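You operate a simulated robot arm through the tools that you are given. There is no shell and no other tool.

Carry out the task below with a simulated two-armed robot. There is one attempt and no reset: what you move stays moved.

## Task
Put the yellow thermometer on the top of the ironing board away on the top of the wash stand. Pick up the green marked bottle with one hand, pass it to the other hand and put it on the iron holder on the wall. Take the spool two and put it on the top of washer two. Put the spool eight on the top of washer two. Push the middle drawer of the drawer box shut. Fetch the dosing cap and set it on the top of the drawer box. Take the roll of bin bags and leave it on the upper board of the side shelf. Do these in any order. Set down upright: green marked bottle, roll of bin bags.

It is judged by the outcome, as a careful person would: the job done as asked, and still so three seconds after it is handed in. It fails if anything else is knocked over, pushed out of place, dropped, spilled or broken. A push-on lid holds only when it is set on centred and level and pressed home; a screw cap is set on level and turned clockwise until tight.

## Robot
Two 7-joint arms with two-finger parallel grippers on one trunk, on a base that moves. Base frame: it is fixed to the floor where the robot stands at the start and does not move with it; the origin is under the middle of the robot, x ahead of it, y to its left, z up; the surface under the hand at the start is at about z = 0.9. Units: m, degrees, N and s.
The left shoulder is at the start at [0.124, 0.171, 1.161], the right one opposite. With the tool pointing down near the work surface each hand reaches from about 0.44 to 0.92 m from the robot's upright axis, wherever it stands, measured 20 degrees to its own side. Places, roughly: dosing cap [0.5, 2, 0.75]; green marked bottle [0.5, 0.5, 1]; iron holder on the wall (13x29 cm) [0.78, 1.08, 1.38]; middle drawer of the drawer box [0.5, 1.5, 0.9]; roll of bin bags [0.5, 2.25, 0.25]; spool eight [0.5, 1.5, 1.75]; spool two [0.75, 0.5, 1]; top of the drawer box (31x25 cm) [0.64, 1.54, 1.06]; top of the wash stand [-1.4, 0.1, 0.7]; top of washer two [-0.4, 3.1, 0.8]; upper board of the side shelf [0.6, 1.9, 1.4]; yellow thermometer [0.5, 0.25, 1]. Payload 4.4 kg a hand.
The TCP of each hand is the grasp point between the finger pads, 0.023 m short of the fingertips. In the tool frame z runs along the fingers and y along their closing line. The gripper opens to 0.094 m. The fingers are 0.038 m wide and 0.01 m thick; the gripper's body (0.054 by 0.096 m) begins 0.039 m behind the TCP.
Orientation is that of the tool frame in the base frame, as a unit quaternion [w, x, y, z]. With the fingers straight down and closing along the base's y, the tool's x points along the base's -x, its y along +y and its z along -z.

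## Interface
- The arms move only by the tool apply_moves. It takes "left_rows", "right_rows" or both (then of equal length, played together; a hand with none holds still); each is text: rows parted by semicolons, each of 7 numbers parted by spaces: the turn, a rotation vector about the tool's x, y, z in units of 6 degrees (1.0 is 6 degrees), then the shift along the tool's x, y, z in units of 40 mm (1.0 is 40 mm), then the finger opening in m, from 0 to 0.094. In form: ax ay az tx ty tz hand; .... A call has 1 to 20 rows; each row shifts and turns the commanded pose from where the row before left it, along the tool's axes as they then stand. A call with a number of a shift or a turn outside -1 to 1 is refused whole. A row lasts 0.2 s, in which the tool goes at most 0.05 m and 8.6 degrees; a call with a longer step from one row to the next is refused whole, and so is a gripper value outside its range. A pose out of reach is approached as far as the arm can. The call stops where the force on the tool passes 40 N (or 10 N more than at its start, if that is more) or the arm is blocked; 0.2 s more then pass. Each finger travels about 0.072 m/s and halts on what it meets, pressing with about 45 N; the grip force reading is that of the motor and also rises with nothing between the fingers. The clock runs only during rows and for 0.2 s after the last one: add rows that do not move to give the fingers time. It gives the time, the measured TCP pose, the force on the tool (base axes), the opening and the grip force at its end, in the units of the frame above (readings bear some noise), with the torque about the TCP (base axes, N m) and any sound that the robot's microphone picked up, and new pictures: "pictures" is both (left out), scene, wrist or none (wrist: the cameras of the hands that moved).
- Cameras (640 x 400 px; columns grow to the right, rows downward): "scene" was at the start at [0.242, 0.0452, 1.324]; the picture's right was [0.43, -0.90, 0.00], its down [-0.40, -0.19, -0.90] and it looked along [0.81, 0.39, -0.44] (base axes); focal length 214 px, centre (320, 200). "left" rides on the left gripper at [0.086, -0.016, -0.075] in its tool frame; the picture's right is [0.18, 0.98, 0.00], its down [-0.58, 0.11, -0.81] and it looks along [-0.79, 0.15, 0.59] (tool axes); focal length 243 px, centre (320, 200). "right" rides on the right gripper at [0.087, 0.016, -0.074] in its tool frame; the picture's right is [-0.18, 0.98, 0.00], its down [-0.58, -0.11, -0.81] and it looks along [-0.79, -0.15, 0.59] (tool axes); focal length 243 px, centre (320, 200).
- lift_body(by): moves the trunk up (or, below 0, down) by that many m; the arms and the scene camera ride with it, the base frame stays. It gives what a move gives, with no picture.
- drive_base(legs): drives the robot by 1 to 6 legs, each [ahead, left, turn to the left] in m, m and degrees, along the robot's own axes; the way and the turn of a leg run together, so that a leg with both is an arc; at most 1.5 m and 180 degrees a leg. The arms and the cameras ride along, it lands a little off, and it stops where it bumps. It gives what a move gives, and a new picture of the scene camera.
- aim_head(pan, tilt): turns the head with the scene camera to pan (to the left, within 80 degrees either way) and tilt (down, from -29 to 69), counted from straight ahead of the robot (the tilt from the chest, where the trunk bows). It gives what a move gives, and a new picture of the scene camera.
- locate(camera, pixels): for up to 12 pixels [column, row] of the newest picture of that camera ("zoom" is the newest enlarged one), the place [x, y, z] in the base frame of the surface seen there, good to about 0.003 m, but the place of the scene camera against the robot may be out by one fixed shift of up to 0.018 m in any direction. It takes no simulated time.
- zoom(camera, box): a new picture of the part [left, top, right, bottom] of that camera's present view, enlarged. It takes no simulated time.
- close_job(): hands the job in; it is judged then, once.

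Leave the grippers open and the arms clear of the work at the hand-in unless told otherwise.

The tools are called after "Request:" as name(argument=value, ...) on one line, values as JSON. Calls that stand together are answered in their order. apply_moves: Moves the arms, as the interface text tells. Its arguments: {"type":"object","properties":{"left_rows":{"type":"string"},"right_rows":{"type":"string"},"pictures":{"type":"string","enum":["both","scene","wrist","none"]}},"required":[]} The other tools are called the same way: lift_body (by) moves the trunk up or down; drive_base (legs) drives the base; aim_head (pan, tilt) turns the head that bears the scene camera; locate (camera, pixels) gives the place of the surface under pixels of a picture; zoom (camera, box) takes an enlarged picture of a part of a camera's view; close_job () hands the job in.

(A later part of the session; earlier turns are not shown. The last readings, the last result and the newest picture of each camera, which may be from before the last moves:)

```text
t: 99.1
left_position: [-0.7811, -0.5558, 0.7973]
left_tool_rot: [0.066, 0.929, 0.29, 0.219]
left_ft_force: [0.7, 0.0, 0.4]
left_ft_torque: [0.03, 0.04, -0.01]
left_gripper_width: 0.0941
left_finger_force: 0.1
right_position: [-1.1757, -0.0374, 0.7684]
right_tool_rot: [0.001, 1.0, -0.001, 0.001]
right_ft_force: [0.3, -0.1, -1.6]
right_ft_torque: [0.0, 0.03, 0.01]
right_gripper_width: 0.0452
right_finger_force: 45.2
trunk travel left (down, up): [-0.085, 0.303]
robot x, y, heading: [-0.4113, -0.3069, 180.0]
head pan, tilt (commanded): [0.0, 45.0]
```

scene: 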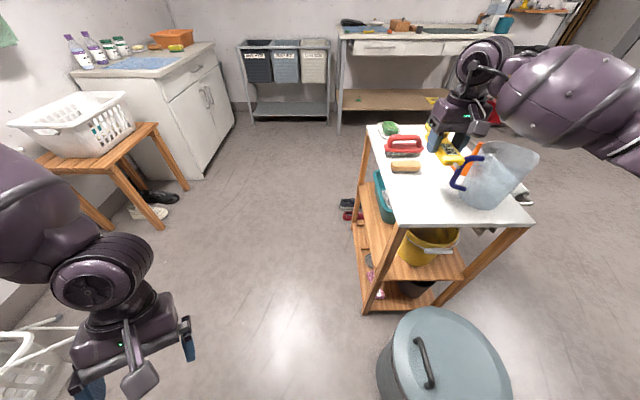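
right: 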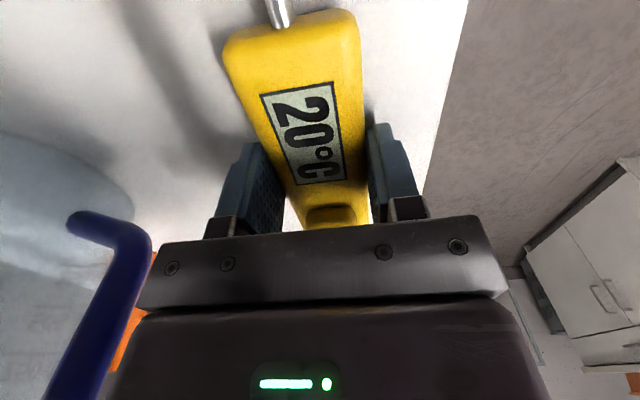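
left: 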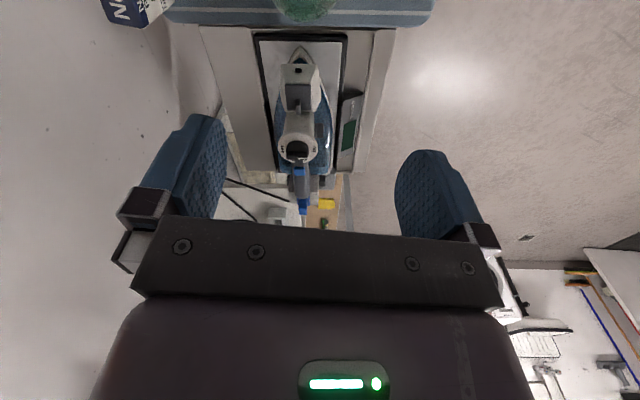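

About 4 mm to go. Lower slowly until the force rises, then open partly and lift.

Request:
apply_moves(right_rows="0 0 0 0 0 0.07 0.02; 0 0 0 0 0 0.05 0.02; 0 0 0 0 0 0 0.02", pictures="none")

```text
t: 99.9
left_position: [-0.7813, -0.5564, 0.7976]
left_tool_rot: [0.066, 0.929, 0.29, 0.218]
left_ft_force: [-0.7, 0.9, -0.2]
left_ft_torque: [0.01, -0.01, -0.01]
left_gripper_width: 0.0937
left_finger_force: 0.1
right_position: [-1.1754, -0.0367, 0.7641]
right_tool_rot: [0.001, 1.0, -0.002, 0.0]
right_ft_force: [0.1, 0.1, -0.3]
right_ft_torque: [0.0, 0.02, 0.01]
right_gripper_width: 0.0451
right_finger_force: 45.0
trunk travel left (down, up): [-0.085, 0.303]
robot x, y, heading: [-0.4052, -0.3123, 179.9]
head pan, tilt (commanded): [0.0, 45.0]
```

It's at the surface (weight reading vanished). Open to 0.07 and lift straight up.

Request:
apply_moves(right_rows="0 0 0 0 0 0 0.055; 0 0 0 0 0 0 0.07; 0 0 0 0 0 0 0.07; 0 0 0 0 0 -0.5 0.07; 0 0 0 0 0 -1 0.07; 0 0 0 0 0 -1 0.07; 0 0 0 0 0 -1 0.07; 0 0 0 0 0 -1 0.07; 0 0 0 0 0 0 0.07", pictures="both")

```text
t: 101.9
left_position: [-0.7814, -0.5569, 0.7969]
left_tool_rot: [0.066, 0.929, 0.29, 0.22]
left_ft_force: [-0.3, -0.3, -0.3]
left_ft_torque: [0.01, 0.06, -0.01]
left_gripper_width: 0.0941
left_finger_force: 0.0
right_position: [-1.1765, -0.0372, 0.9431]
right_tool_rot: [0.001, 1.0, -0.002, 0.001]
right_ft_force: [-0.4, -0.9, -0.5]
right_ft_torque: [-0.01, 0.0, -0.02]
right_gripper_width: 0.07
right_finger_force: 0.0
trunk travel left (down, up): [-0.085, 0.303]
robot x, y, heading: [-0.4039, -0.3108, 180.0]
head pan, tilt (commanded): [0.0, 45.0]
```

scene: 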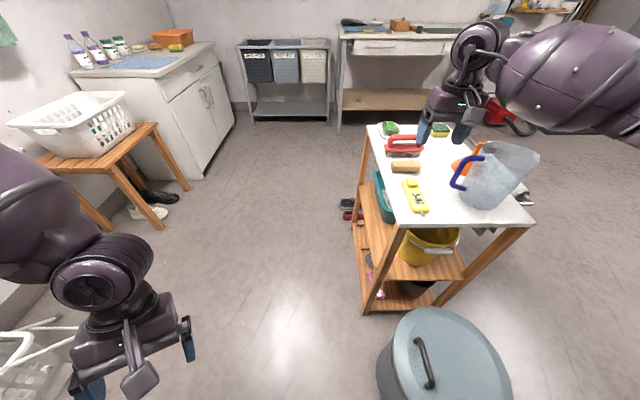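
right: 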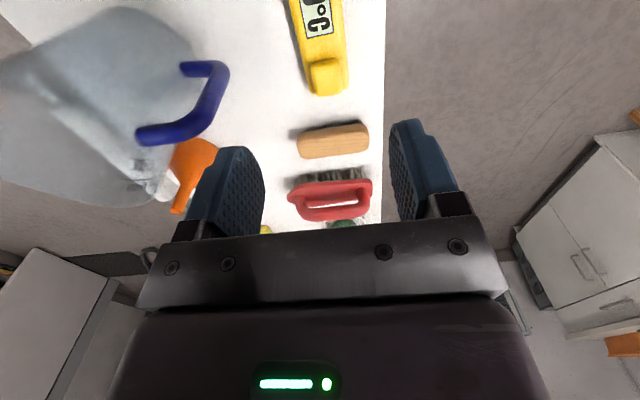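

The thermometer lies on the wash stand; nothing else was touched. Retract the right hand up and back toward the robot, then bring the trunk upright again.

Request:
apply_moves(right_rows="0 0 0 0 0 -1 0.07; 0 0 0 0.9 0 -0.8 0.07; 0 0 0 1 0.2 0 0.07; 0 0 0 1 0.3 0 0.07; 0 0 0 1 0.3 0 0.07; 0 0 0 1 0.3 0 0.07; 0 0 0 1 0 0 0.07; 0 0 0 1 0 0 0.07; 0 0 0 0 0 0 0.094", pictures="none")

Request:
lift_body(by=0.09)

```text
t: 103.9
left_position: [-0.7814, -0.557, 0.7969]
left_tool_rot: [0.067, 0.929, 0.291, 0.22]
left_ft_force: [0.2, 0.5, 0.2]
left_ft_torque: [0.01, 0.0, -0.01]
left_gripper_width: 0.0938
left_finger_force: 0.0
right_position: [-0.8973, -0.08, 1.0159]
right_tool_rot: [0.001, 1.0, -0.002, 0.001]
right_ft_force: [-0.1, 0.5, -0.6]
right_ft_torque: [-0.01, 0.01, -0.01]
right_gripper_width: 0.0941
right_finger_force: 0.1
trunk travel left (down, up): [-0.085, 0.303]
robot x, y, heading: [-0.408, -0.3098, 180.0]
head pan, tilt (commanded): [0.0, 45.0]
```

```text
t: 105.1
left_position: [-0.7822, -0.5581, 0.8864]
left_tool_rot: [0.067, 0.929, 0.29, 0.221]
left_ft_force: [-0.1, 0.1, 0.5]
left_ft_torque: [0.02, -0.01, -0.01]
left_gripper_width: 0.094
left_finger_force: 0.1
right_position: [-0.9015, -0.0811, 1.1062]
right_tool_rot: [0.001, 1.0, -0.001, 0.003]
right_ft_force: [-0.3, 0.5, -0.4]
right_ft_torque: [-0.01, -0.01, 0.01]
right_gripper_width: 0.094
right_finger_force: 0.0
trunk travel left (down, up): [-0.175, 0.213]
robot x, y, heading: [-0.4092, -0.3126, 179.9]
head pan, tilt (commanded): [0.0, 45.0]
```

The hands kept their tilt after raising, so the "bow" isn't what I assumed. Let me check the camera geometry by locating points in the middle column of a fresh picture.

Request:
aim_head(pan=0, tilt=45)

Request:
locate(camera="scene", pixels=[[320, 100], [320, 200], [320, 300], [320, 380], [320, 150], [320, 250]])

```text
t: 105.7
left_position: [-0.7807, -0.5566, 0.8866]
left_tool_rot: [0.067, 0.929, 0.29, 0.219]
left_ft_force: [0.6, -0.3, 0.1]
left_ft_torque: [0.01, -0.02, 0.0]
left_gripper_width: 0.0938
left_finger_force: 0.0
right_position: [-0.8998, -0.0803, 1.1077]
right_tool_rot: [0.001, 1.0, -0.001, 0.0]
right_ft_force: [-0.1, 0.7, 0.4]
right_ft_torque: [0.01, 0.01, 0.0]
right_gripper_width: 0.0939
right_finger_force: 0.0
trunk travel left (down, up): [-0.175, 0.213]
robot x, y, heading: [-0.4074, -0.3075, 179.6]
head pan, tilt (commanded): [0.0, 45.0]
```

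scene: 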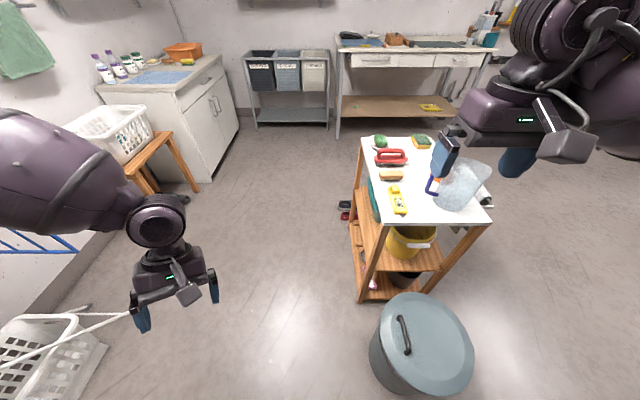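

```text
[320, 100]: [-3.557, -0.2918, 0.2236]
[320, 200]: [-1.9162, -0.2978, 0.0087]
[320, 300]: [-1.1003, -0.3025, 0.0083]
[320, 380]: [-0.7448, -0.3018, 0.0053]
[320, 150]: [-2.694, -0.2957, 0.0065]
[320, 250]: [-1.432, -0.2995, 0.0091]
```

The camera is level as commanded, so the chest isn't bowed; the arms just drooped about the shoulders during the long lowering. That may have freed the left arm. I'll level the left hand and test extending it in the free space here.

Request:
apply_moves(left_rows="0.63 -0.907 0 0 0 0 0.094; 0.63 -0.907 0 0 0 0 0.094; 0.63 -0.907 0 0 0 0 0.094; 0.63 -0.907 0 0 0 0 0.094; 0 0 0 0 0 -0.5 0.094; 0 0 0 -0.79 -0.613 0 0.094; 0 0 0 -0.79 -0.613 0 0.094; 0 0 0 -0.79 -0.613 0 0.094; 0 0 0 -0.79 -0.613 0 0.094; 0 0 0 -0.79 -0.613 0 0.094; 0 0 0 -0.79 -0.613 0 0.094; 0 0 0 0 0 0 0.094", pictures="scene")

```text
t: 108.3
left_position: [-1.001, -0.5668, 0.9241]
left_tool_rot: [-0.002, 0.954, 0.3, 0.0]
left_ft_force: [0.3, 0.3, 0.7]
left_ft_torque: [0.01, -0.01, 0.0]
left_gripper_width: 0.0942
left_finger_force: 0.0
left hand out of reach, approached as far as the arm can: row 10, 11
right_position: [-0.9, -0.0801, 1.1065]
right_tool_rot: [0.0, 1.0, -0.002, 0.001]
right_ft_force: [-0.1, 0.1, 0.2]
right_ft_torque: [0.01, 0.0, 0.01]
right_gripper_width: 0.0937
right_finger_force: 0.0
trunk travel left (down, up): [-0.175, 0.213]
robot x, y, heading: [-0.4085, -0.3099, 179.9]
head pan, tilt (commanded): [0.0, 45.0]
```

scene: 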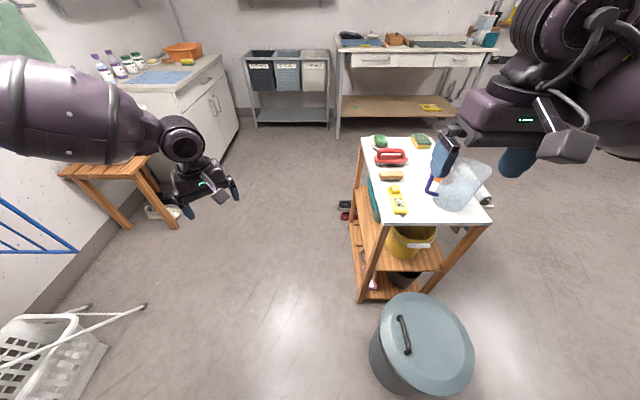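

The left hand stops at ~0.6 m again; its elbow stays high. I'll retract it, raise it a bit, then drive to open floor, where I can extend it sideways to change its posture.

Request:
apply_moves(left_rows="0 0 0 0.79 0.613 -0.5 0.094; 0 0 0 0.79 0.613 -0.5 0.094; 0 0 0 0.79 0.613 -0.5 0.094; 0 0 0 0.79 0.613 -0.5 0.094; 0 0 0 0.79 0.613 -0.5 0.094; 0 0 0 0 0 0 0.094", right_rows="0 0 0 0.8 0 0 0.094; 0 0 0 0.8 0 0 0.094; 0 0 0 0 0 0 0.094; 0 0 0 0 0 0 0.094; 0 0 0 0 0 0 0.094; 0 0 0 0 0 0 0.094", pictures="none")

Request:
drive_base(legs=[[0, 0, -110], [0.7, 0.2, 0]])

```text
t: 109.7
left_position: [-0.8044, -0.5695, 1.0193]
left_tool_rot: [-0.004, 0.958, 0.288, 0.008]
left_ft_force: [-0.6, 0.2, 0.8]
left_ft_torque: [-0.04, -0.02, 0.01]
left_gripper_width: 0.0938
left_finger_force: 0.0
left hand out of reach, approached as far as the arm can: row 5
right_position: [-0.8345, -0.08, 1.1055]
right_tool_rot: [0.001, 1.0, -0.002, 0.001]
right_ft_force: [0.0, 0.2, -0.3]
right_ft_torque: [-0.01, 0.0, -0.01]
right_gripper_width: 0.0938
right_finger_force: 0.0
trunk travel left (down, up): [-0.175, 0.213]
robot x, y, heading: [-0.4112, -0.3124, 179.9]
head pan, tilt (commanded): [0.0, 45.0]
```

```text
t: 116.8
left_position: [-0.5132, 0.566, 1.0164]
left_tool_rot: [0.006, 0.795, -0.606, 0.01]
left_ft_force: [0.8, 1.3, -1.2]
left_ft_torque: [-0.08, 0.01, -0.02]
left_gripper_width: 0.0939
left_finger_force: 0.1
right_position: [-0.0377, 0.4414, 1.1051]
right_tool_rot: [-0.003, -0.585, 0.811, -0.002]
right_ft_force: [-0.7, 0.4, -0.2]
right_ft_torque: [-0.07, -0.01, -0.01]
right_gripper_width: 0.094
right_finger_force: 0.0
trunk travel left (down, up): [-0.175, 0.213]
robot x, y, heading: [-0.3905, 0.1009, 71.5]
head pan, tilt (commanded): [0.0, 45.0]
stopped in leg 2: the robot was blocked; the commanded pose is now the measured one
```

scene: 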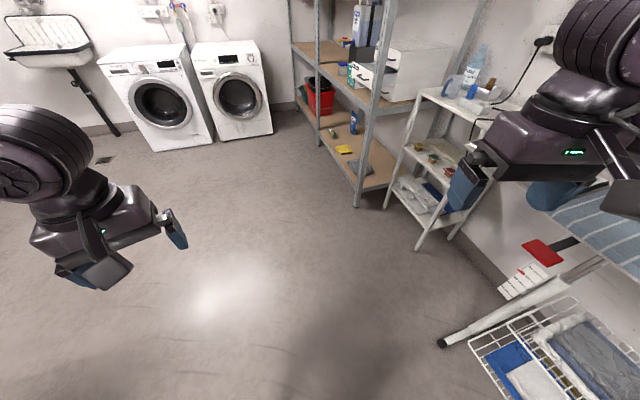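

Blocked – my path was too close to the bin, I think. I move away to base +x (robot's right) and look back at the bin.

Request:
drive_base(legs=[[0.03, -0.1, 0]])

Request:
aim_head(pan=80, tilt=45)

```text
t: 118.4
left_position: [-0.4081, 0.5595, 1.0197]
left_tool_rot: [0.004, 0.794, -0.608, 0.009]
left_ft_force: [0.3, -0.5, -0.4]
left_ft_torque: [0.01, 0.02, -0.01]
left_gripper_width: 0.0939
left_finger_force: 0.1
right_position: [0.0676, 0.4344, 1.107]
right_tool_rot: [0.0, -0.583, 0.812, 0.001]
right_ft_force: [1.2, -0.1, -0.5]
right_ft_torque: [0.02, 0.02, 0.03]
right_gripper_width: 0.0941
right_finger_force: 0.0
trunk travel left (down, up): [-0.175, 0.213]
robot x, y, heading: [-0.287, 0.0953, 71.8]
head pan, tilt (commanded): [0.0, 45.0]
```

scene: 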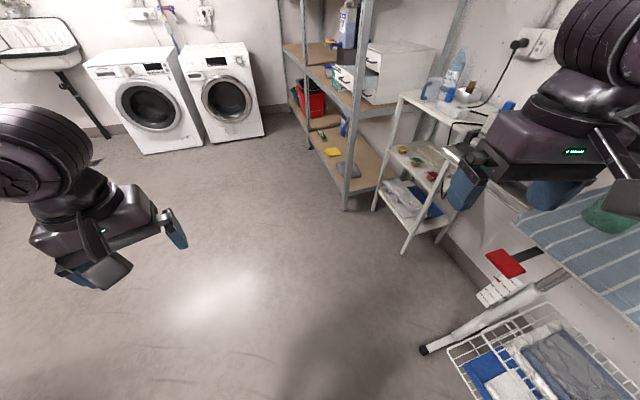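

```text
t: 119.9
left_position: [-0.4066, 0.558, 1.0184]
left_tool_rot: [0.004, 0.794, -0.607, 0.008]
left_ft_force: [-0.2, -0.5, 0.4]
left_ft_torque: [-0.01, -0.02, 0.0]
left_gripper_width: 0.0943
left_finger_force: 0.0
right_position: [0.0661, 0.4332, 1.1067]
right_tool_rot: [0.0, -0.584, 0.812, 0.0]
right_ft_force: [0.0, -0.7, 0.4]
right_ft_torque: [0.0, 0.01, 0.01]
right_gripper_width: 0.0939
right_finger_force: 0.0
trunk travel left (down, up): [-0.175, 0.213]
robot x, y, heading: [-0.2866, 0.101, 71.5]
head pan, tilt (commanded): [80.0, 45.0]
```

scene: 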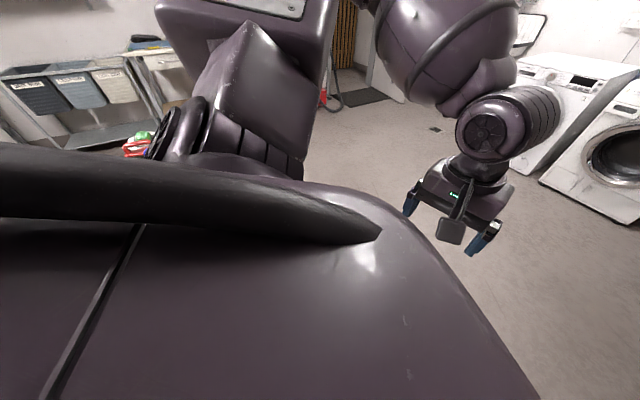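

The chest hides the bin. I move on 0.6 m in +y into the open floor, then turn left to look back at it.

Request:
drive_base(legs=[[0.57, 0.19, 0], [0, 0, 60]])

Request:
aim_head(pan=75, tilt=30)

```text
t: 126.0
left_position: [-0.74, 0.8176, 1.0202]
left_tool_rot: [0.0, 0.992, -0.127, 0.01]
left_ft_force: [1.0, -0.3, 0.5]
left_ft_torque: [0.0, 0.02, 0.01]
left_gripper_width: 0.0937
left_finger_force: 0.1
right_position: [-0.3953, 1.167, 1.1071]
right_tool_rot: [0.001, 0.912, -0.41, 0.0]
right_ft_force: [-0.2, 0.7, 0.3]
right_ft_torque: [-0.01, -0.03, 0.01]
right_gripper_width: 0.0939
right_finger_force: 0.2
trunk travel left (down, up): [-0.175, 0.213]
robot x, y, heading: [-0.2788, 0.6933, 132.1]
head pan, tilt (commanded): [80.0, 45.0]
```

scene: 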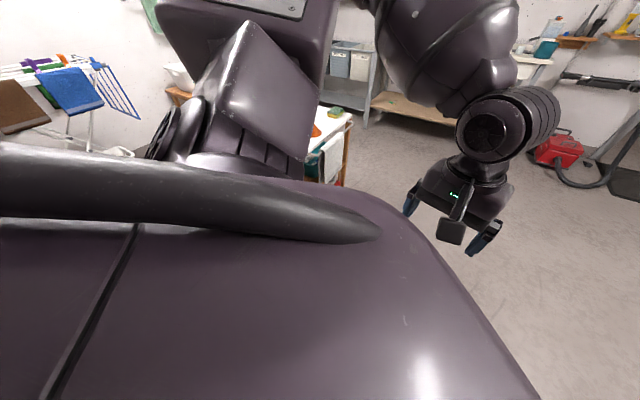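

```text
t: 126.7
left_position: [-0.7395, 0.8201, 1.0191]
left_tool_rot: [0.0, 0.992, -0.127, 0.01]
left_ft_force: [-0.1, 0.7, 0.7]
left_ft_torque: [0.01, 0.0, 0.01]
left_gripper_width: 0.094
left_finger_force: 0.1
right_position: [-0.3952, 1.1668, 1.1074]
right_tool_rot: [0.0, 0.912, -0.409, 0.0]
right_ft_force: [-0.5, 0.6, -0.2]
right_ft_torque: [-0.02, 0.01, -0.01]
right_gripper_width: 0.0939
right_finger_force: 0.1
trunk travel left (down, up): [-0.175, 0.213]
robot x, y, heading: [-0.2809, 0.6939, 131.8]
head pan, tilt (commanded): [75.0, 30.0]
```

scene: 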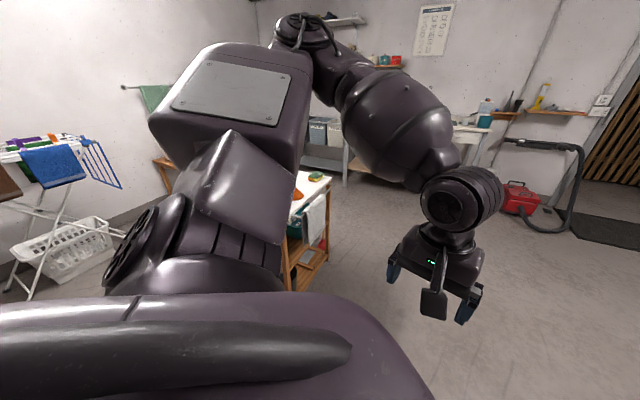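

Turn 60° more to see the bin and stand.

Request:
drive_base(legs=[[0, 0, 60]])

Request:
aim_head(pan=30, tilt=40)

```text
t: 129.8
left_position: [-0.6159, 0.3583, 1.0202]
left_tool_rot: [-0.005, 0.922, 0.386, 0.008]
left_ft_force: [-0.2, -0.2, 0.6]
left_ft_torque: [-0.01, 0.0, 0.0]
left_gripper_width: 0.094
left_finger_force: 0.1
right_position: [-0.7463, 0.831, 1.1066]
right_tool_rot: [0.0, 0.995, 0.103, 0.0]
right_ft_force: [-0.3, -0.3, 0.3]
right_ft_torque: [-0.01, 0.01, 0.03]
right_gripper_width: 0.0941
right_finger_force: 0.1
trunk travel left (down, up): [-0.175, 0.213]
robot x, y, heading: [-0.2792, 0.6938, -168.2]
head pan, tilt (commanded): [75.0, 30.0]
```

scene: 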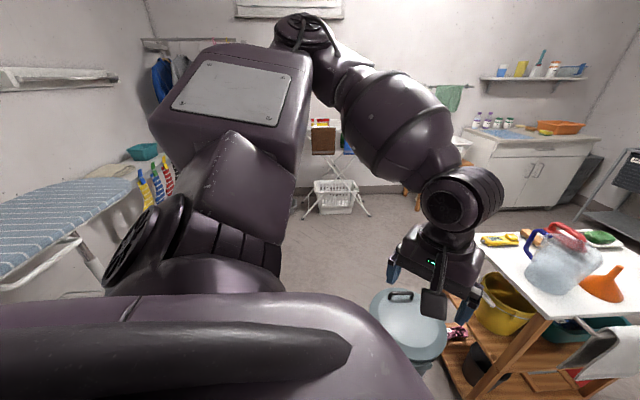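

```text
t: 130.9
left_position: [-0.616, 0.3588, 1.0191]
left_tool_rot: [-0.005, 0.923, 0.386, 0.007]
left_ft_force: [0.3, 0.8, -0.3]
left_ft_torque: [0.03, 0.02, -0.01]
left_gripper_width: 0.0939
left_finger_force: 0.0
right_position: [-0.7471, 0.832, 1.1077]
right_tool_rot: [0.0, 0.995, 0.102, 0.0]
right_ft_force: [0.2, 0.4, -0.4]
right_ft_torque: [-0.03, 0.0, 0.01]
right_gripper_width: 0.0939
right_finger_force: 0.0
trunk travel left (down, up): [-0.175, 0.213]
robot x, y, heading: [-0.2778, 0.694, -168.3]
head pan, tilt (commanded): [30.0, 40.0]
```

scene: 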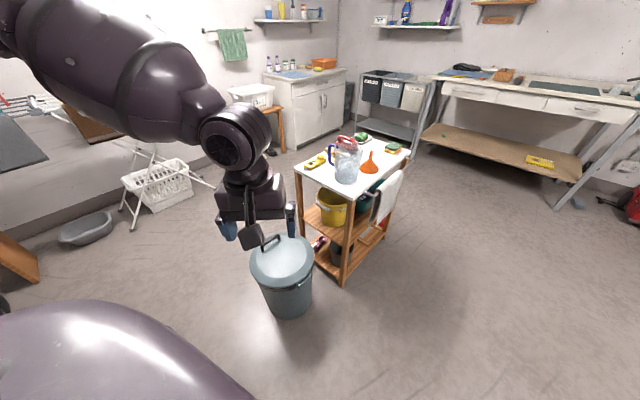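

The bin stands upright with its lid on. Now extend the left arm sideways (to the robot's left) over free floor to change its posture.

Request:
apply_moves(left_rows="0 0 0 -0.28 0.945 0 0.094; 0 0 0 -0.28 0.945 0 0.094; 0 0 0 -0.28 0.945 0 0.094; 0 0 0 -0.28 0.945 0 0.094; 0 0 0 -0.28 0.945 0 0.094; 0 0 0 -0.28 0.945 0 0.094; 0 0 0 -0.28 0.945 0 0.094; 0 0 0 -0.28 0.945 0 0.094; 0 0 0 -0.28 0.945 0 0.094; 0 0 0 -0.28 0.945 0 0.094; 0 0 0 -0.28 0.945 0 0.094; 0 0 0 -0.28 0.945 0 0.094; 0 0 0 0 0 0 0.094", pictures="none")

Request:
aim_head(pan=70, tilt=20)

```text
t: 133.7
left_position: [-0.3864, -0.0552, 1.0138]
left_tool_rot: [-0.005, 0.922, 0.386, 0.008]
left_ft_force: [-0.9, 0.1, 1.1]
left_ft_torque: [-0.01, -0.03, 0.02]
left_gripper_width: 0.094
left_finger_force: 0.2
right_position: [-0.7469, 0.8314, 1.1068]
right_tool_rot: [-0.001, 0.995, 0.102, 0.0]
right_ft_force: [0.5, 0.1, -0.6]
right_ft_torque: [-0.02, 0.02, -0.04]
right_gripper_width: 0.094
right_finger_force: 0.2
trunk travel left (down, up): [-0.175, 0.213]
robot x, y, heading: [-0.2804, 0.6954, -168.3]
head pan, tilt (commanded): [30.0, 40.0]
```

```text
t: 134.8
left_position: [-0.3857, -0.0565, 1.0141]
left_tool_rot: [-0.005, 0.922, 0.386, 0.008]
left_ft_force: [0.1, -0.1, 0.4]
left_ft_torque: [0.03, 0.02, -0.02]
left_gripper_width: 0.0941
left_finger_force: 0.1
right_position: [-0.7468, 0.8302, 1.1079]
right_tool_rot: [0.0, 0.995, 0.102, 0.0]
right_ft_force: [-0.1, 0.0, -0.9]
right_ft_torque: [-0.01, -0.02, 0.03]
right_gripper_width: 0.0941
right_finger_force: 0.1
trunk travel left (down, up): [-0.175, 0.213]
robot x, y, heading: [-0.2777, 0.6943, -168.0]
head pan, tilt (commanded): [70.0, 20.0]
```

scene: 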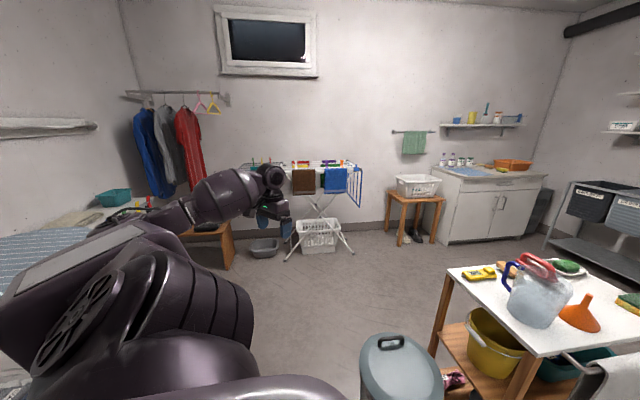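

The left arm is now stretched to the side with a lower upper arm. Next sweep it forward in an arc, keeping it extended.

Request:
apply_moves(left_rows="0 0 0 -0.70 -0.775 0 0.094; 0 0 0 -0.70 -0.775 0 0.094; 0 0 0 -0.70 -0.775 0 0.094; 0 0 0 -0.70 -0.775 0 0.094; 0 0 0 -0.70 -0.775 0 0.094; 0 0 0 -0.70 -0.775 0 0.094; 0 0 0 -0.175 -0.867 0 0.094; 0 0 0 -0.175 -0.867 0 0.094; 0 0 0 -0.175 -0.867 0 0.094; 0 0 0 -0.175 -0.867 0 0.094; 0 0 0 -0.175 -0.867 0 0.094; 0 0 0 -0.175 -0.867 0 0.094; 0 0 0 0.183 -0.88 0 0.094; 0 0 0 0.183 -0.88 0 0.094; 0 0 0 0.183 -0.88 0 0.094; 0 0 0 0.183 -0.88 0 0.094; 0 0 0 0.183 -0.88 0 0.094; 0 0 0 0 0 0 0.094", pictures="scene")

```text
t: 138.6
left_position: [-0.9156, 0.2225, 1.0149]
left_tool_rot: [-0.005, 0.922, 0.386, 0.007]
left_ft_force: [-0.3, -0.7, 0.4]
left_ft_torque: [0.03, 0.01, -0.03]
left_gripper_width: 0.094
left_finger_force: 0.1
right_position: [-0.7472, 0.8309, 1.106]
right_tool_rot: [0.0, 0.995, 0.103, 0.0]
right_ft_force: [-0.7, 0.7, -0.3]
right_ft_torque: [0.0, -0.03, -0.03]
right_gripper_width: 0.0941
right_finger_force: 0.1
trunk travel left (down, up): [-0.175, 0.213]
robot x, y, heading: [-0.2802, 0.6969, -168.4]
head pan, tilt (commanded): [70.0, 20.0]
```

scene: 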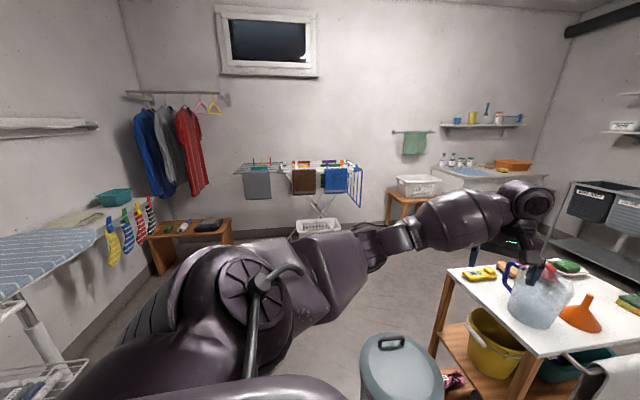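

Both arms now have a good posture. I retract the left hand to a compact carry pose, then turn to heading ~10° and strafe back to the ironing board at about (-0.1,0.05).

Request:
apply_moves(left_rows="0 0 0 0.6 0.75 -0.5 0.094; 0 0 0 0.6 0.75 -0.5 0.094; 0 0 0 0.6 0.75 -0.5 0.094; 0 0 0 0.6 0.75 -0.5 0.094; 0 0 0 0.6 0.75 -0.5 0.094; 0 0 0 0.6 0.75 -0.5 0.094; 0 0 0 0 0 0 0.094", pictures="none")

Request:
drive_base(legs=[[0, 0, 178], [0.04, -0.65, 0]])

Request:
aim_head(pan=15, tilt=40)

```text
t: 140.2
left_position: [-0.6873, 0.1958, 1.1335]
left_tool_rot: [-0.006, 0.923, 0.386, 0.01]
left_ft_force: [0.0, 1.1, -0.5]
left_ft_torque: [0.01, -0.04, 0.02]
left_gripper_width: 0.0938
left_finger_force: 0.2
right_position: [-0.7485, 0.8314, 1.1058]
right_tool_rot: [0.0, 0.995, 0.102, 0.0]
right_ft_force: [-0.5, 0.5, -0.8]
right_ft_torque: [-0.03, 0.01, 0.02]
right_gripper_width: 0.0939
right_finger_force: 0.0
trunk travel left (down, up): [-0.175, 0.213]
robot x, y, heading: [-0.2788, 0.6928, -167.8]
head pan, tilt (commanded): [70.0, 20.0]
```

```text
t: 153.5
left_position: [0.2888, 0.5464, 1.1346]
left_tool_rot: [-0.007, -0.362, 0.932, -0.005]
left_ft_force: [0.1, 0.2, 0.2]
left_ft_torque: [0.03, -0.06, -0.02]
left_gripper_width: 0.0939
left_finger_force: 0.0
right_position: [0.3174, -0.0937, 1.1064]
right_tool_rot: [0.0, -0.076, 0.997, 0.0]
right_ft_force: [0.1, -0.7, -0.5]
right_ft_torque: [0.02, -0.02, -0.03]
right_gripper_width: 0.0941
right_finger_force: 0.0
trunk travel left (down, up): [-0.175, 0.213]
robot x, y, heading: [-0.1421, 0.0669, 8.8]
head pan, tilt (commanded): [70.0, 20.0]
```

scene: 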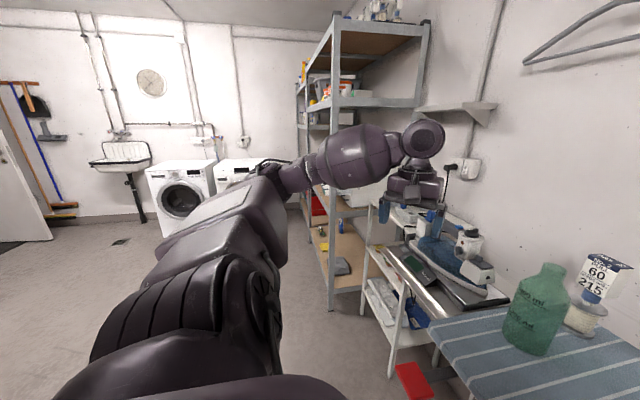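

```text
t: 154.7
left_position: [0.291, 0.5452, 1.1351]
left_tool_rot: [-0.008, -0.363, 0.932, -0.005]
left_ft_force: [1.0, -0.2, 0.0]
left_ft_torque: [0.0, 0.0, -0.01]
left_gripper_width: 0.094
left_finger_force: 0.0
right_position: [0.3181, -0.0928, 1.1067]
right_tool_rot: [0.0, -0.077, 0.997, -0.001]
right_ft_force: [-0.7, 0.7, -0.2]
right_ft_torque: [-0.01, -0.01, -0.01]
right_gripper_width: 0.0939
right_finger_force: 0.0
trunk travel left (down, up): [-0.175, 0.213]
robot x, y, heading: [-0.1397, 0.0685, 8.9]
head pan, tilt (commanded): [15.0, 40.0]
```

scene: 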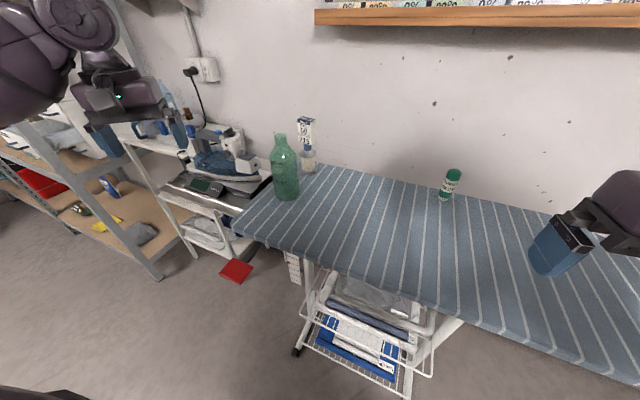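

The robot stands well for the left arm. Let me look at the bottle closely to get its axis.

Request:
zoom(camera="scene", box=[255, 115, 335, 215])

```text
4.00 times, centred on (295, 165) of scene
```

zoom: 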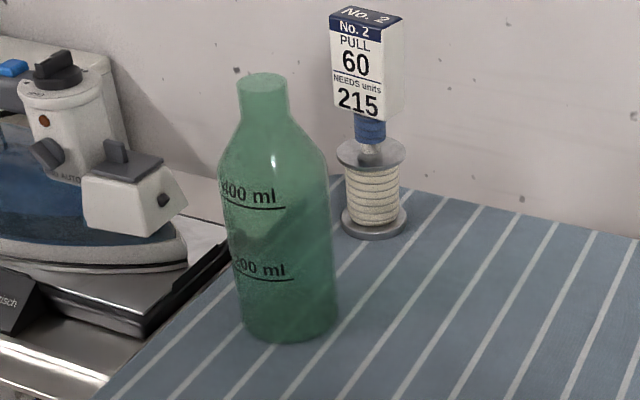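

Request:
locate(camera="zoom", pixels=[[262, 95], [265, 112], [262, 80], [242, 95], [285, 95], [270, 200], [285, 300], [290, 338], [235, 200], [325, 200], [250, 320], [335, 315]])

```text
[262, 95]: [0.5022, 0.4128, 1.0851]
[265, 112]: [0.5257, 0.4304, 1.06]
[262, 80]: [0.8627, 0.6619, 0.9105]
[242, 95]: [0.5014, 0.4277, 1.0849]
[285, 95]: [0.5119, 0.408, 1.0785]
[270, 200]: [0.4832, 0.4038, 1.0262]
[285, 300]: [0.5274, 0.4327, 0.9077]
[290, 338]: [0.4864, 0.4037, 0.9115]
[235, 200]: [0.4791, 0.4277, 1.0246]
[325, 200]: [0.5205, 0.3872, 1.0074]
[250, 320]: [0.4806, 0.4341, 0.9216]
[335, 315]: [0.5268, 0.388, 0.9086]
```

The bottle's axis is about [0.511,0.42], top ≈ z 1.085, neck about 3 cm wide. I bring the left hand above the neck at z≈1.17 and check with the wrist camera.

Request:
apply_moves(left_rows="0 0 0 0 0 -0.875 0.094; 0 0 0 -0.276 -0.86 0 0.094; 0 0 0 -0.276 -0.86 0 0.094; 0 0 0 -0.276 -0.86 0 0.094; 0 0 0 -0.276 -0.86 0 0.094; 0 0 0 -0.276 -0.86 0 0.094; 0 0 0 -0.276 -0.86 0 0.094; 0 0 0 -0.276 -0.86 0 0.094; 0 0 0 0 0 0 0.094", pictures="both")

```text
t: 156.7
left_position: [0.5118, 0.4192, 1.1719]
left_tool_rot: [-0.007, -0.362, 0.932, -0.006]
left_ft_force: [-0.1, 0.0, 0.9]
left_ft_torque: [0.0, 0.0, -0.01]
left_gripper_width: 0.0937
left_finger_force: 0.1
right_position: [0.3172, -0.0928, 1.1076]
right_tool_rot: [0.0, -0.076, 0.997, 0.0]
right_ft_force: [0.3, -0.2, 0.3]
right_ft_torque: [-0.01, 0.01, -0.02]
right_gripper_width: 0.094
right_finger_force: 0.1
trunk travel left (down, up): [-0.175, 0.213]
robot x, y, heading: [-0.1368, 0.0693, 8.8]
head pan, tilt (commanded): [15.0, 40.0]
```

scene: 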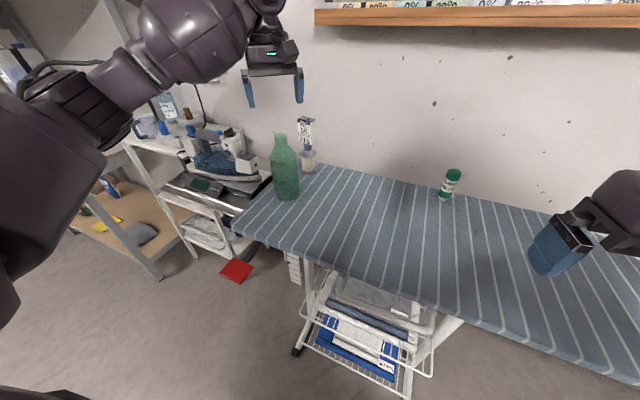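
left: 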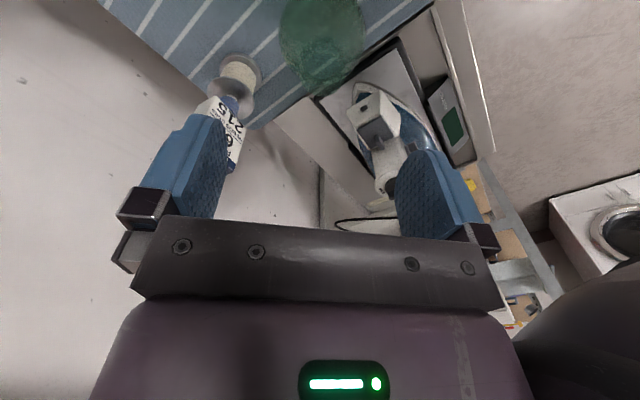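

Wrist camera sees the bottle from above at about (322,45). Zoom and locate the neck.

Request:
zoom(camera="left", box=[250, 0, 400, 110])

Request:
locate(camera="left", pixels=[[322, 45], [322, 75], [322, 85], [300, 30], [345, 30], [290, 55], [360, 55], [322, 20], [315, 60], [330, 60]])

```text
3.64 times, centred on (325, 55) of left
```

zoom: 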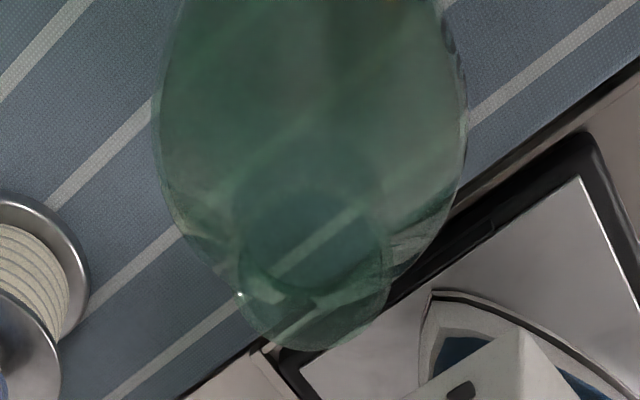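

```text
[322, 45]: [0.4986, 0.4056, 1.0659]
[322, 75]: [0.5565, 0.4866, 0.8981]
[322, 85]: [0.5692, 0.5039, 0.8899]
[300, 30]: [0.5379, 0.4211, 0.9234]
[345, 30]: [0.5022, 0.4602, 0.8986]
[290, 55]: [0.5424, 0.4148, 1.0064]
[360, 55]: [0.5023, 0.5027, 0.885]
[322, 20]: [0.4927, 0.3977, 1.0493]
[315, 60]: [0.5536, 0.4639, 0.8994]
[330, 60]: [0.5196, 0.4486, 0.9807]
```

The ray through the neck rim says the neck lies within 4 mm of the point below the TCP, about 27 mm wide. Descend 9.8 cm so the fingertips are at z≈1.052 and close gently.

Request:
apply_moves(left_rows="0 0 0 0.09 0.05 0.6 0.094; 0 0 0 0 0 0.8 0.094; 0 0 0 0 0 0.7 0.094; 0 0 0 0 0 0.35 0.094; 0 0 0 0 0 0 0.094; 0 0 0 0 0 0 0.06; 0 0 0 0 0 0 0.03; 0 0 0 0 0 0 0.015; 0 0 0 0 0 0 0.015; 0 0 0 0 0 0 0.015; 0 0 0 0 0 0 0.015", pictures="both")

```text
t: 159.1
left_position: [0.5039, 0.4164, 1.0753]
left_tool_rot: [-0.004, -0.362, 0.932, -0.006]
left_ft_force: [7.3, -0.7, 26.9]
left_ft_torque: [0.2, -0.53, -0.09]
left_gripper_width: 0.0359
left_finger_force: 44.5
right_position: [0.3152, -0.0944, 1.1087]
right_tool_rot: [0.001, -0.076, 0.997, 0.001]
right_ft_force: [0.6, 0.4, 0.5]
right_ft_torque: [-0.01, 0.0, -0.02]
right_gripper_width: 0.0938
right_finger_force: 0.0
trunk travel left (down, up): [-0.175, 0.213]
robot x, y, heading: [-0.1413, 0.0649, 8.9]
head pan, tilt (commanded): [15.0, 40.0]
```

scene: 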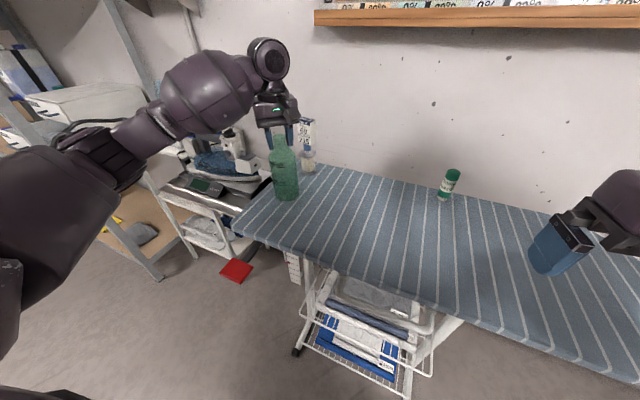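
left: 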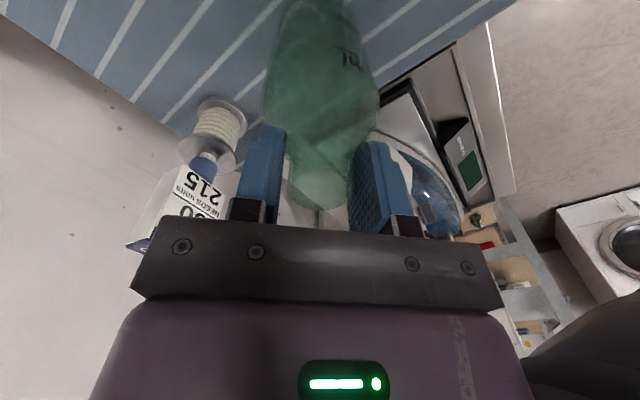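

Width 36 mm and an upward force of 27 N: the fingertips sit on the flare below the neck. I'll reopen slightly, rise 1.5 cm and re-close on the straight neck.

Request:
apply_moves(left_rows="0 0 0 0 0 0 0.05; 0 0 0 0 0 0 0.06; 0 0 0 0 0 -0.38 0.06; 0 0 0 0 0 0 0.06; 0 0 0 0 0 0 0.03; 0 0 0 0 0 0 0.012; 0 0 0 0 0 0 0.012; 0 0 0 0 0 0 0.012; 0 0 0 0 0 0 0.012", pictures="both")

```text
t: 161.1
left_position: [0.504, 0.4183, 1.0857]
left_tool_rot: [-0.008, -0.363, 0.932, -0.005]
left_ft_force: [0.2, -0.3, -0.2]
left_ft_torque: [-0.03, -0.04, 0.01]
left_gripper_width: 0.0295
left_finger_force: 44.6
right_position: [0.3183, -0.0936, 1.1073]
right_tool_rot: [0.0, -0.076, 0.997, 0.001]
right_ft_force: [0.4, 0.0, 0.6]
right_ft_torque: [0.02, 0.02, -0.01]
right_gripper_width: 0.094
right_finger_force: 0.1
trunk travel left (down, up): [-0.175, 0.213]
robot x, y, heading: [-0.1396, 0.0686, 8.7]
head pan, tilt (commanded): [15.0, 40.0]
```

scene: 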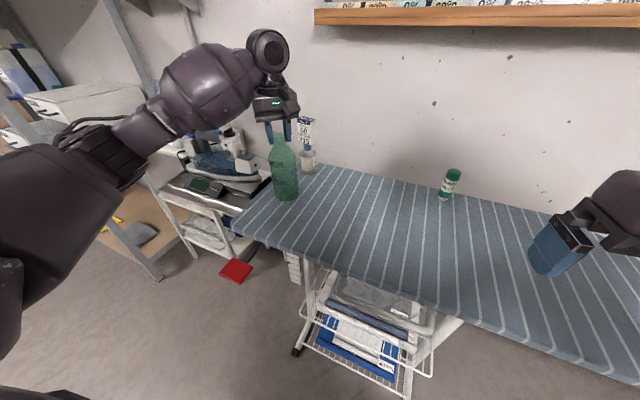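
left: 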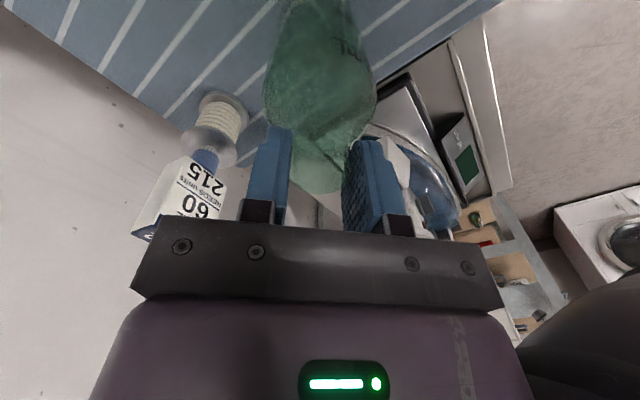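

Good: neck gripped (29.5 mm), no force. Lift 14 cm straight up, then carry the bottle toward the robot's middle for the hand-over.

Request:
apply_moves(left_rows="0 0 0 0 0 -0.3 0.012; 0 0 0 0 0 -0.8 0.012; 0 0 0 0 0 -0.8 0.012; 0 0 0 0 0 -0.8 0.012; 0 0 0 0 0 -0.7 0.012; 0 0 0 0.837 -0.427 0 0.012; 0 0 0 0.837 -0.427 0 0.012; 0 0 0 0.837 -0.427 0 0.012; 0 0 0 0.837 -0.427 0 0.012; 0 0 0 0.837 -0.427 0 0.012; 0 0 0 0.837 -0.427 0 0.012; 0 0 0 0 0 0 0.012", pictures="both")

```text
t: 163.7
left_position: [0.4261, 0.2067, 1.2268]
left_tool_rot: [-0.008, -0.363, 0.932, -0.005]
left_ft_force: [-0.2, 0.6, -1.2]
left_ft_torque: [-0.02, 0.02, -0.01]
left_gripper_width: 0.0295
left_finger_force: 44.8
right_position: [0.318, -0.0929, 1.1068]
right_tool_rot: [0.0, -0.076, 0.997, 0.001]
right_ft_force: [0.0, 0.6, -0.6]
right_ft_torque: [-0.03, 0.02, 0.01]
right_gripper_width: 0.0937
right_finger_force: 0.1
trunk travel left (down, up): [-0.175, 0.213]
robot x, y, heading: [-0.1398, 0.0663, 8.8]
head pan, tilt (commanded): [15.0, 40.0]
```

scene: 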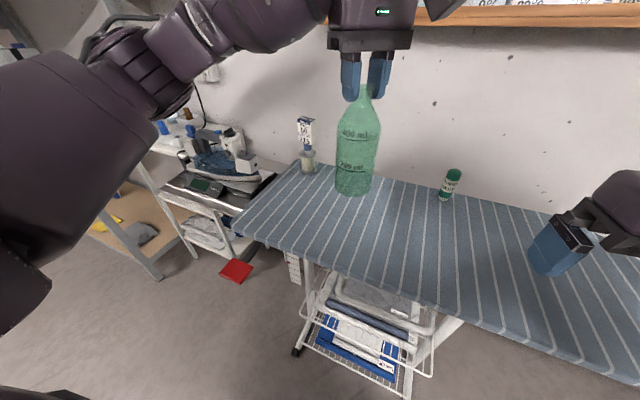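
left: 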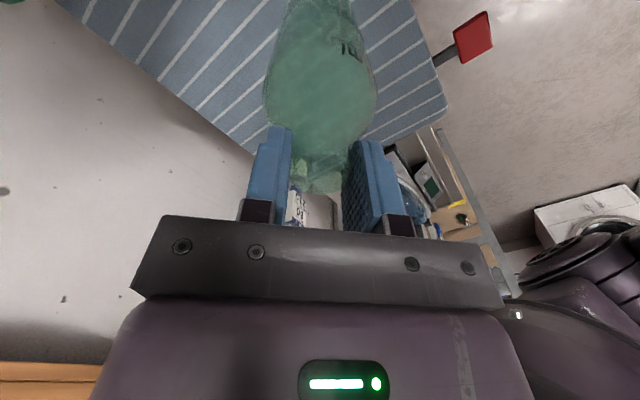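

The bottle hangs upright in the left hand. I move it a little further out (to avoid the head), and meanwhile bring the right hand forward and yaw it 45° inward.

Request:
apply_moves(left_rows="0 0 0 -0.59 -0.69 0 0.012; 0 0 0 -0.59 -0.69 0 0.012; 0 0 0 0 0 0 0.012; 0 0 0 0 0 0 0.012; 0 0 0 0 0 0 0.012; 0 0 0 0 0 0 0.012; 0 0 0 0 0 0 0.012; 0 0 0 0 0 0 0.012; 0 0 0 0 0 0 0.012; 0 0 0 0 0 0 0.012; 0 0 0 0 0 0 0.012; 0 0 0 0 0 0 0.012; 0 0 0 0 0 0 0.012", right_rows="0 0 0 -1 0 0 0.094; 0 0 0 -1 0 0 0.094; 0 0 0 -1 -0.3 0 0.094; 0 0 0 -0.5 -0.3 0 0.094; 0 0 -0.94 0 0 0 0.094; 0 0 -0.94 0 0 0 0.094; 0 0 -0.94 0 0 0 0.094; 0 0 -0.94 0 0 0 0.094; 0 0 -0.94 0 0 0 0.094; 0 0 -0.94 0 0 0 0.094; 0 0 -0.94 0 0 0 0.094; 0 0 -0.94 0 0 0 0.094; 0 0 0 0 0 0 0.094", pictures="scene")

```text
t: 166.5
left_position: [0.4995, 0.1987, 1.2275]
left_tool_rot: [-0.008, -0.363, 0.932, -0.005]
left_ft_force: [-0.4, -0.7, -0.6]
left_ft_torque: [-0.02, 0.0, -0.01]
left_gripper_width: 0.0296
left_finger_force: 45.1
right_position: [0.4602, -0.0951, 1.1067]
right_tool_rot: [0.001, -0.454, 0.891, -0.001]
right_ft_force: [0.1, 0.3, 0.8]
right_ft_torque: [-0.01, -0.02, 0.02]
right_gripper_width: 0.094
right_finger_force: 0.1
trunk travel left (down, up): [-0.175, 0.213]
robot x, y, heading: [-0.1441, 0.0693, 9.0]
head pan, tilt (commanded): [15.0, 40.0]
```

scene: 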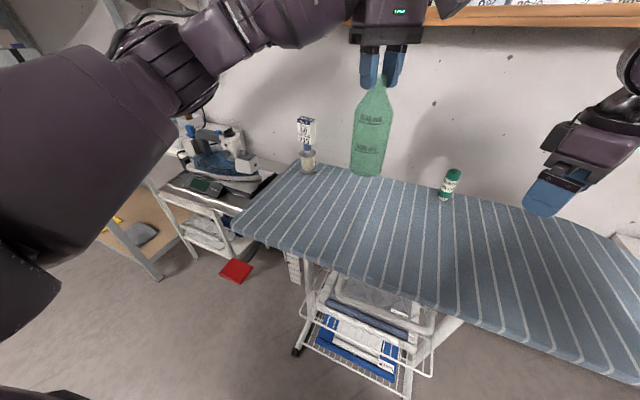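

Next, tilt the right tool 60° forward (pointing ahead-left and 30° downward).

Request:
apply_moves(right_rows="0 -1 0 0 0 0 0.094; 0 -1 0 0 0 0 0.094; 0 -1 0 0 0 0 0.094; 0 -1 0 0 0 0 0.094; 0 -1 0 0 0 0 0.094; 0 -1 0 0 0 0 0.094; 0 -1 0 0 0 0 0.094; 0 -1 0 0 0 0 0.094; 0 -1 0 0 0 0 0.094; 0 -1 0 0 0 0 0.094; 0 0 0 0 0 0 0.094", pictures="both")

```text
t: 168.9
left_position: [0.4987, 0.1988, 1.2277]
left_tool_rot: [-0.009, -0.363, 0.932, -0.005]
left_ft_force: [-0.9, 0.3, -1.9]
left_ft_torque: [0.03, -0.02, -0.01]
left_gripper_width: 0.0297
left_finger_force: 45.0
right_position: [0.4597, -0.0958, 1.1078]
right_tool_rot: [0.447, -0.392, 0.772, 0.227]
right_ft_force: [-0.2, 0.1, 0.0]
right_ft_torque: [0.01, -0.03, 0.0]
right_gripper_width: 0.094
right_finger_force: 0.1
trunk travel left (down, up): [-0.175, 0.213]
robot x, y, heading: [-0.1402, 0.0675, 8.6]
head pan, tilt (commanded): [15.0, 40.0]
```

scene: 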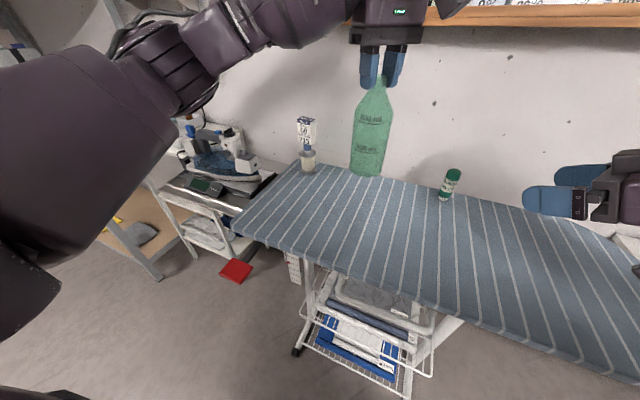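
right: 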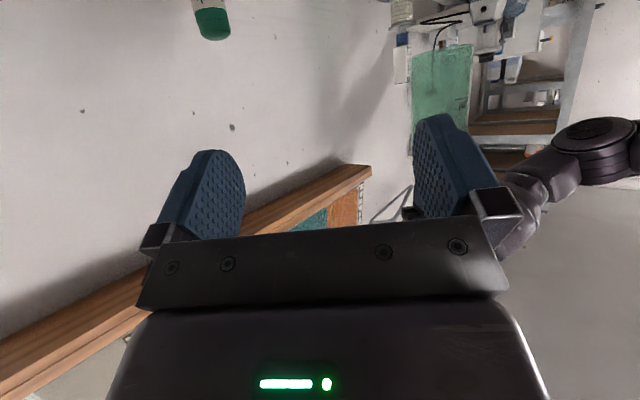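

Right tool is tilted as wanted. Move it to a pre-grasp point 13 cm short of the bottle at bottle height z≈1.117.

Request:
apply_moves(right_rows="0 0 0 -0.364 0.712 0.546 0.094; 0 0 0 -0.364 0.712 0.546 0.094; 0 0 0 -0.364 0.712 0.546 0.094; 0 0 0 -0.364 0.712 0.546 0.094; 0 0 0 -0.364 0.712 0.546 0.094; 0 0 0 0 0 0 0.094", pictures="both")

```text
t: 170.3
left_position: [0.4996, 0.1981, 1.2277]
left_tool_rot: [-0.007, -0.362, 0.932, -0.005]
left_ft_force: [-0.6, -0.8, 0.2]
left_ft_torque: [0.03, 0.0, 0.01]
left_gripper_width: 0.0296
left_finger_force: 45.2
right_position: [0.4221, 0.0944, 1.1128]
right_tool_rot: [0.446, -0.392, 0.772, 0.227]
right_ft_force: [-0.1, 0.1, 0.2]
right_ft_torque: [-0.01, -0.01, 0.0]
right_gripper_width: 0.0938
right_finger_force: 0.1
trunk travel left (down, up): [-0.175, 0.213]
robot x, y, heading: [-0.1409, 0.0664, 8.9]
head pan, tilt (commanded): [15.0, 40.0]
```

scene: 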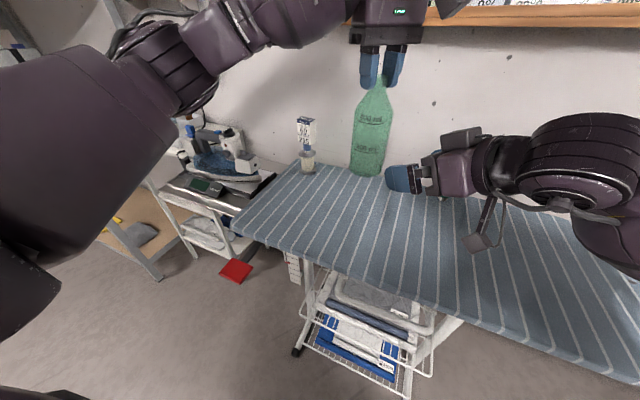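
right: 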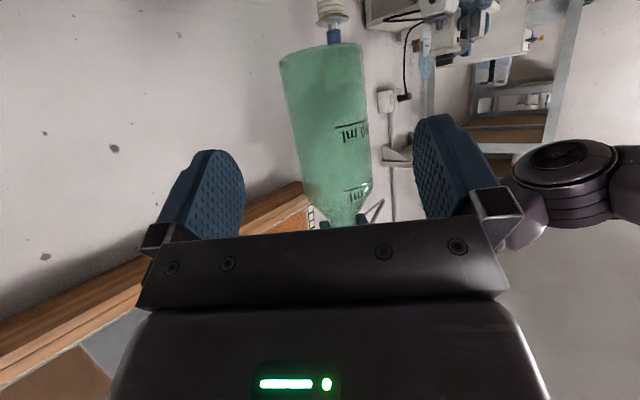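

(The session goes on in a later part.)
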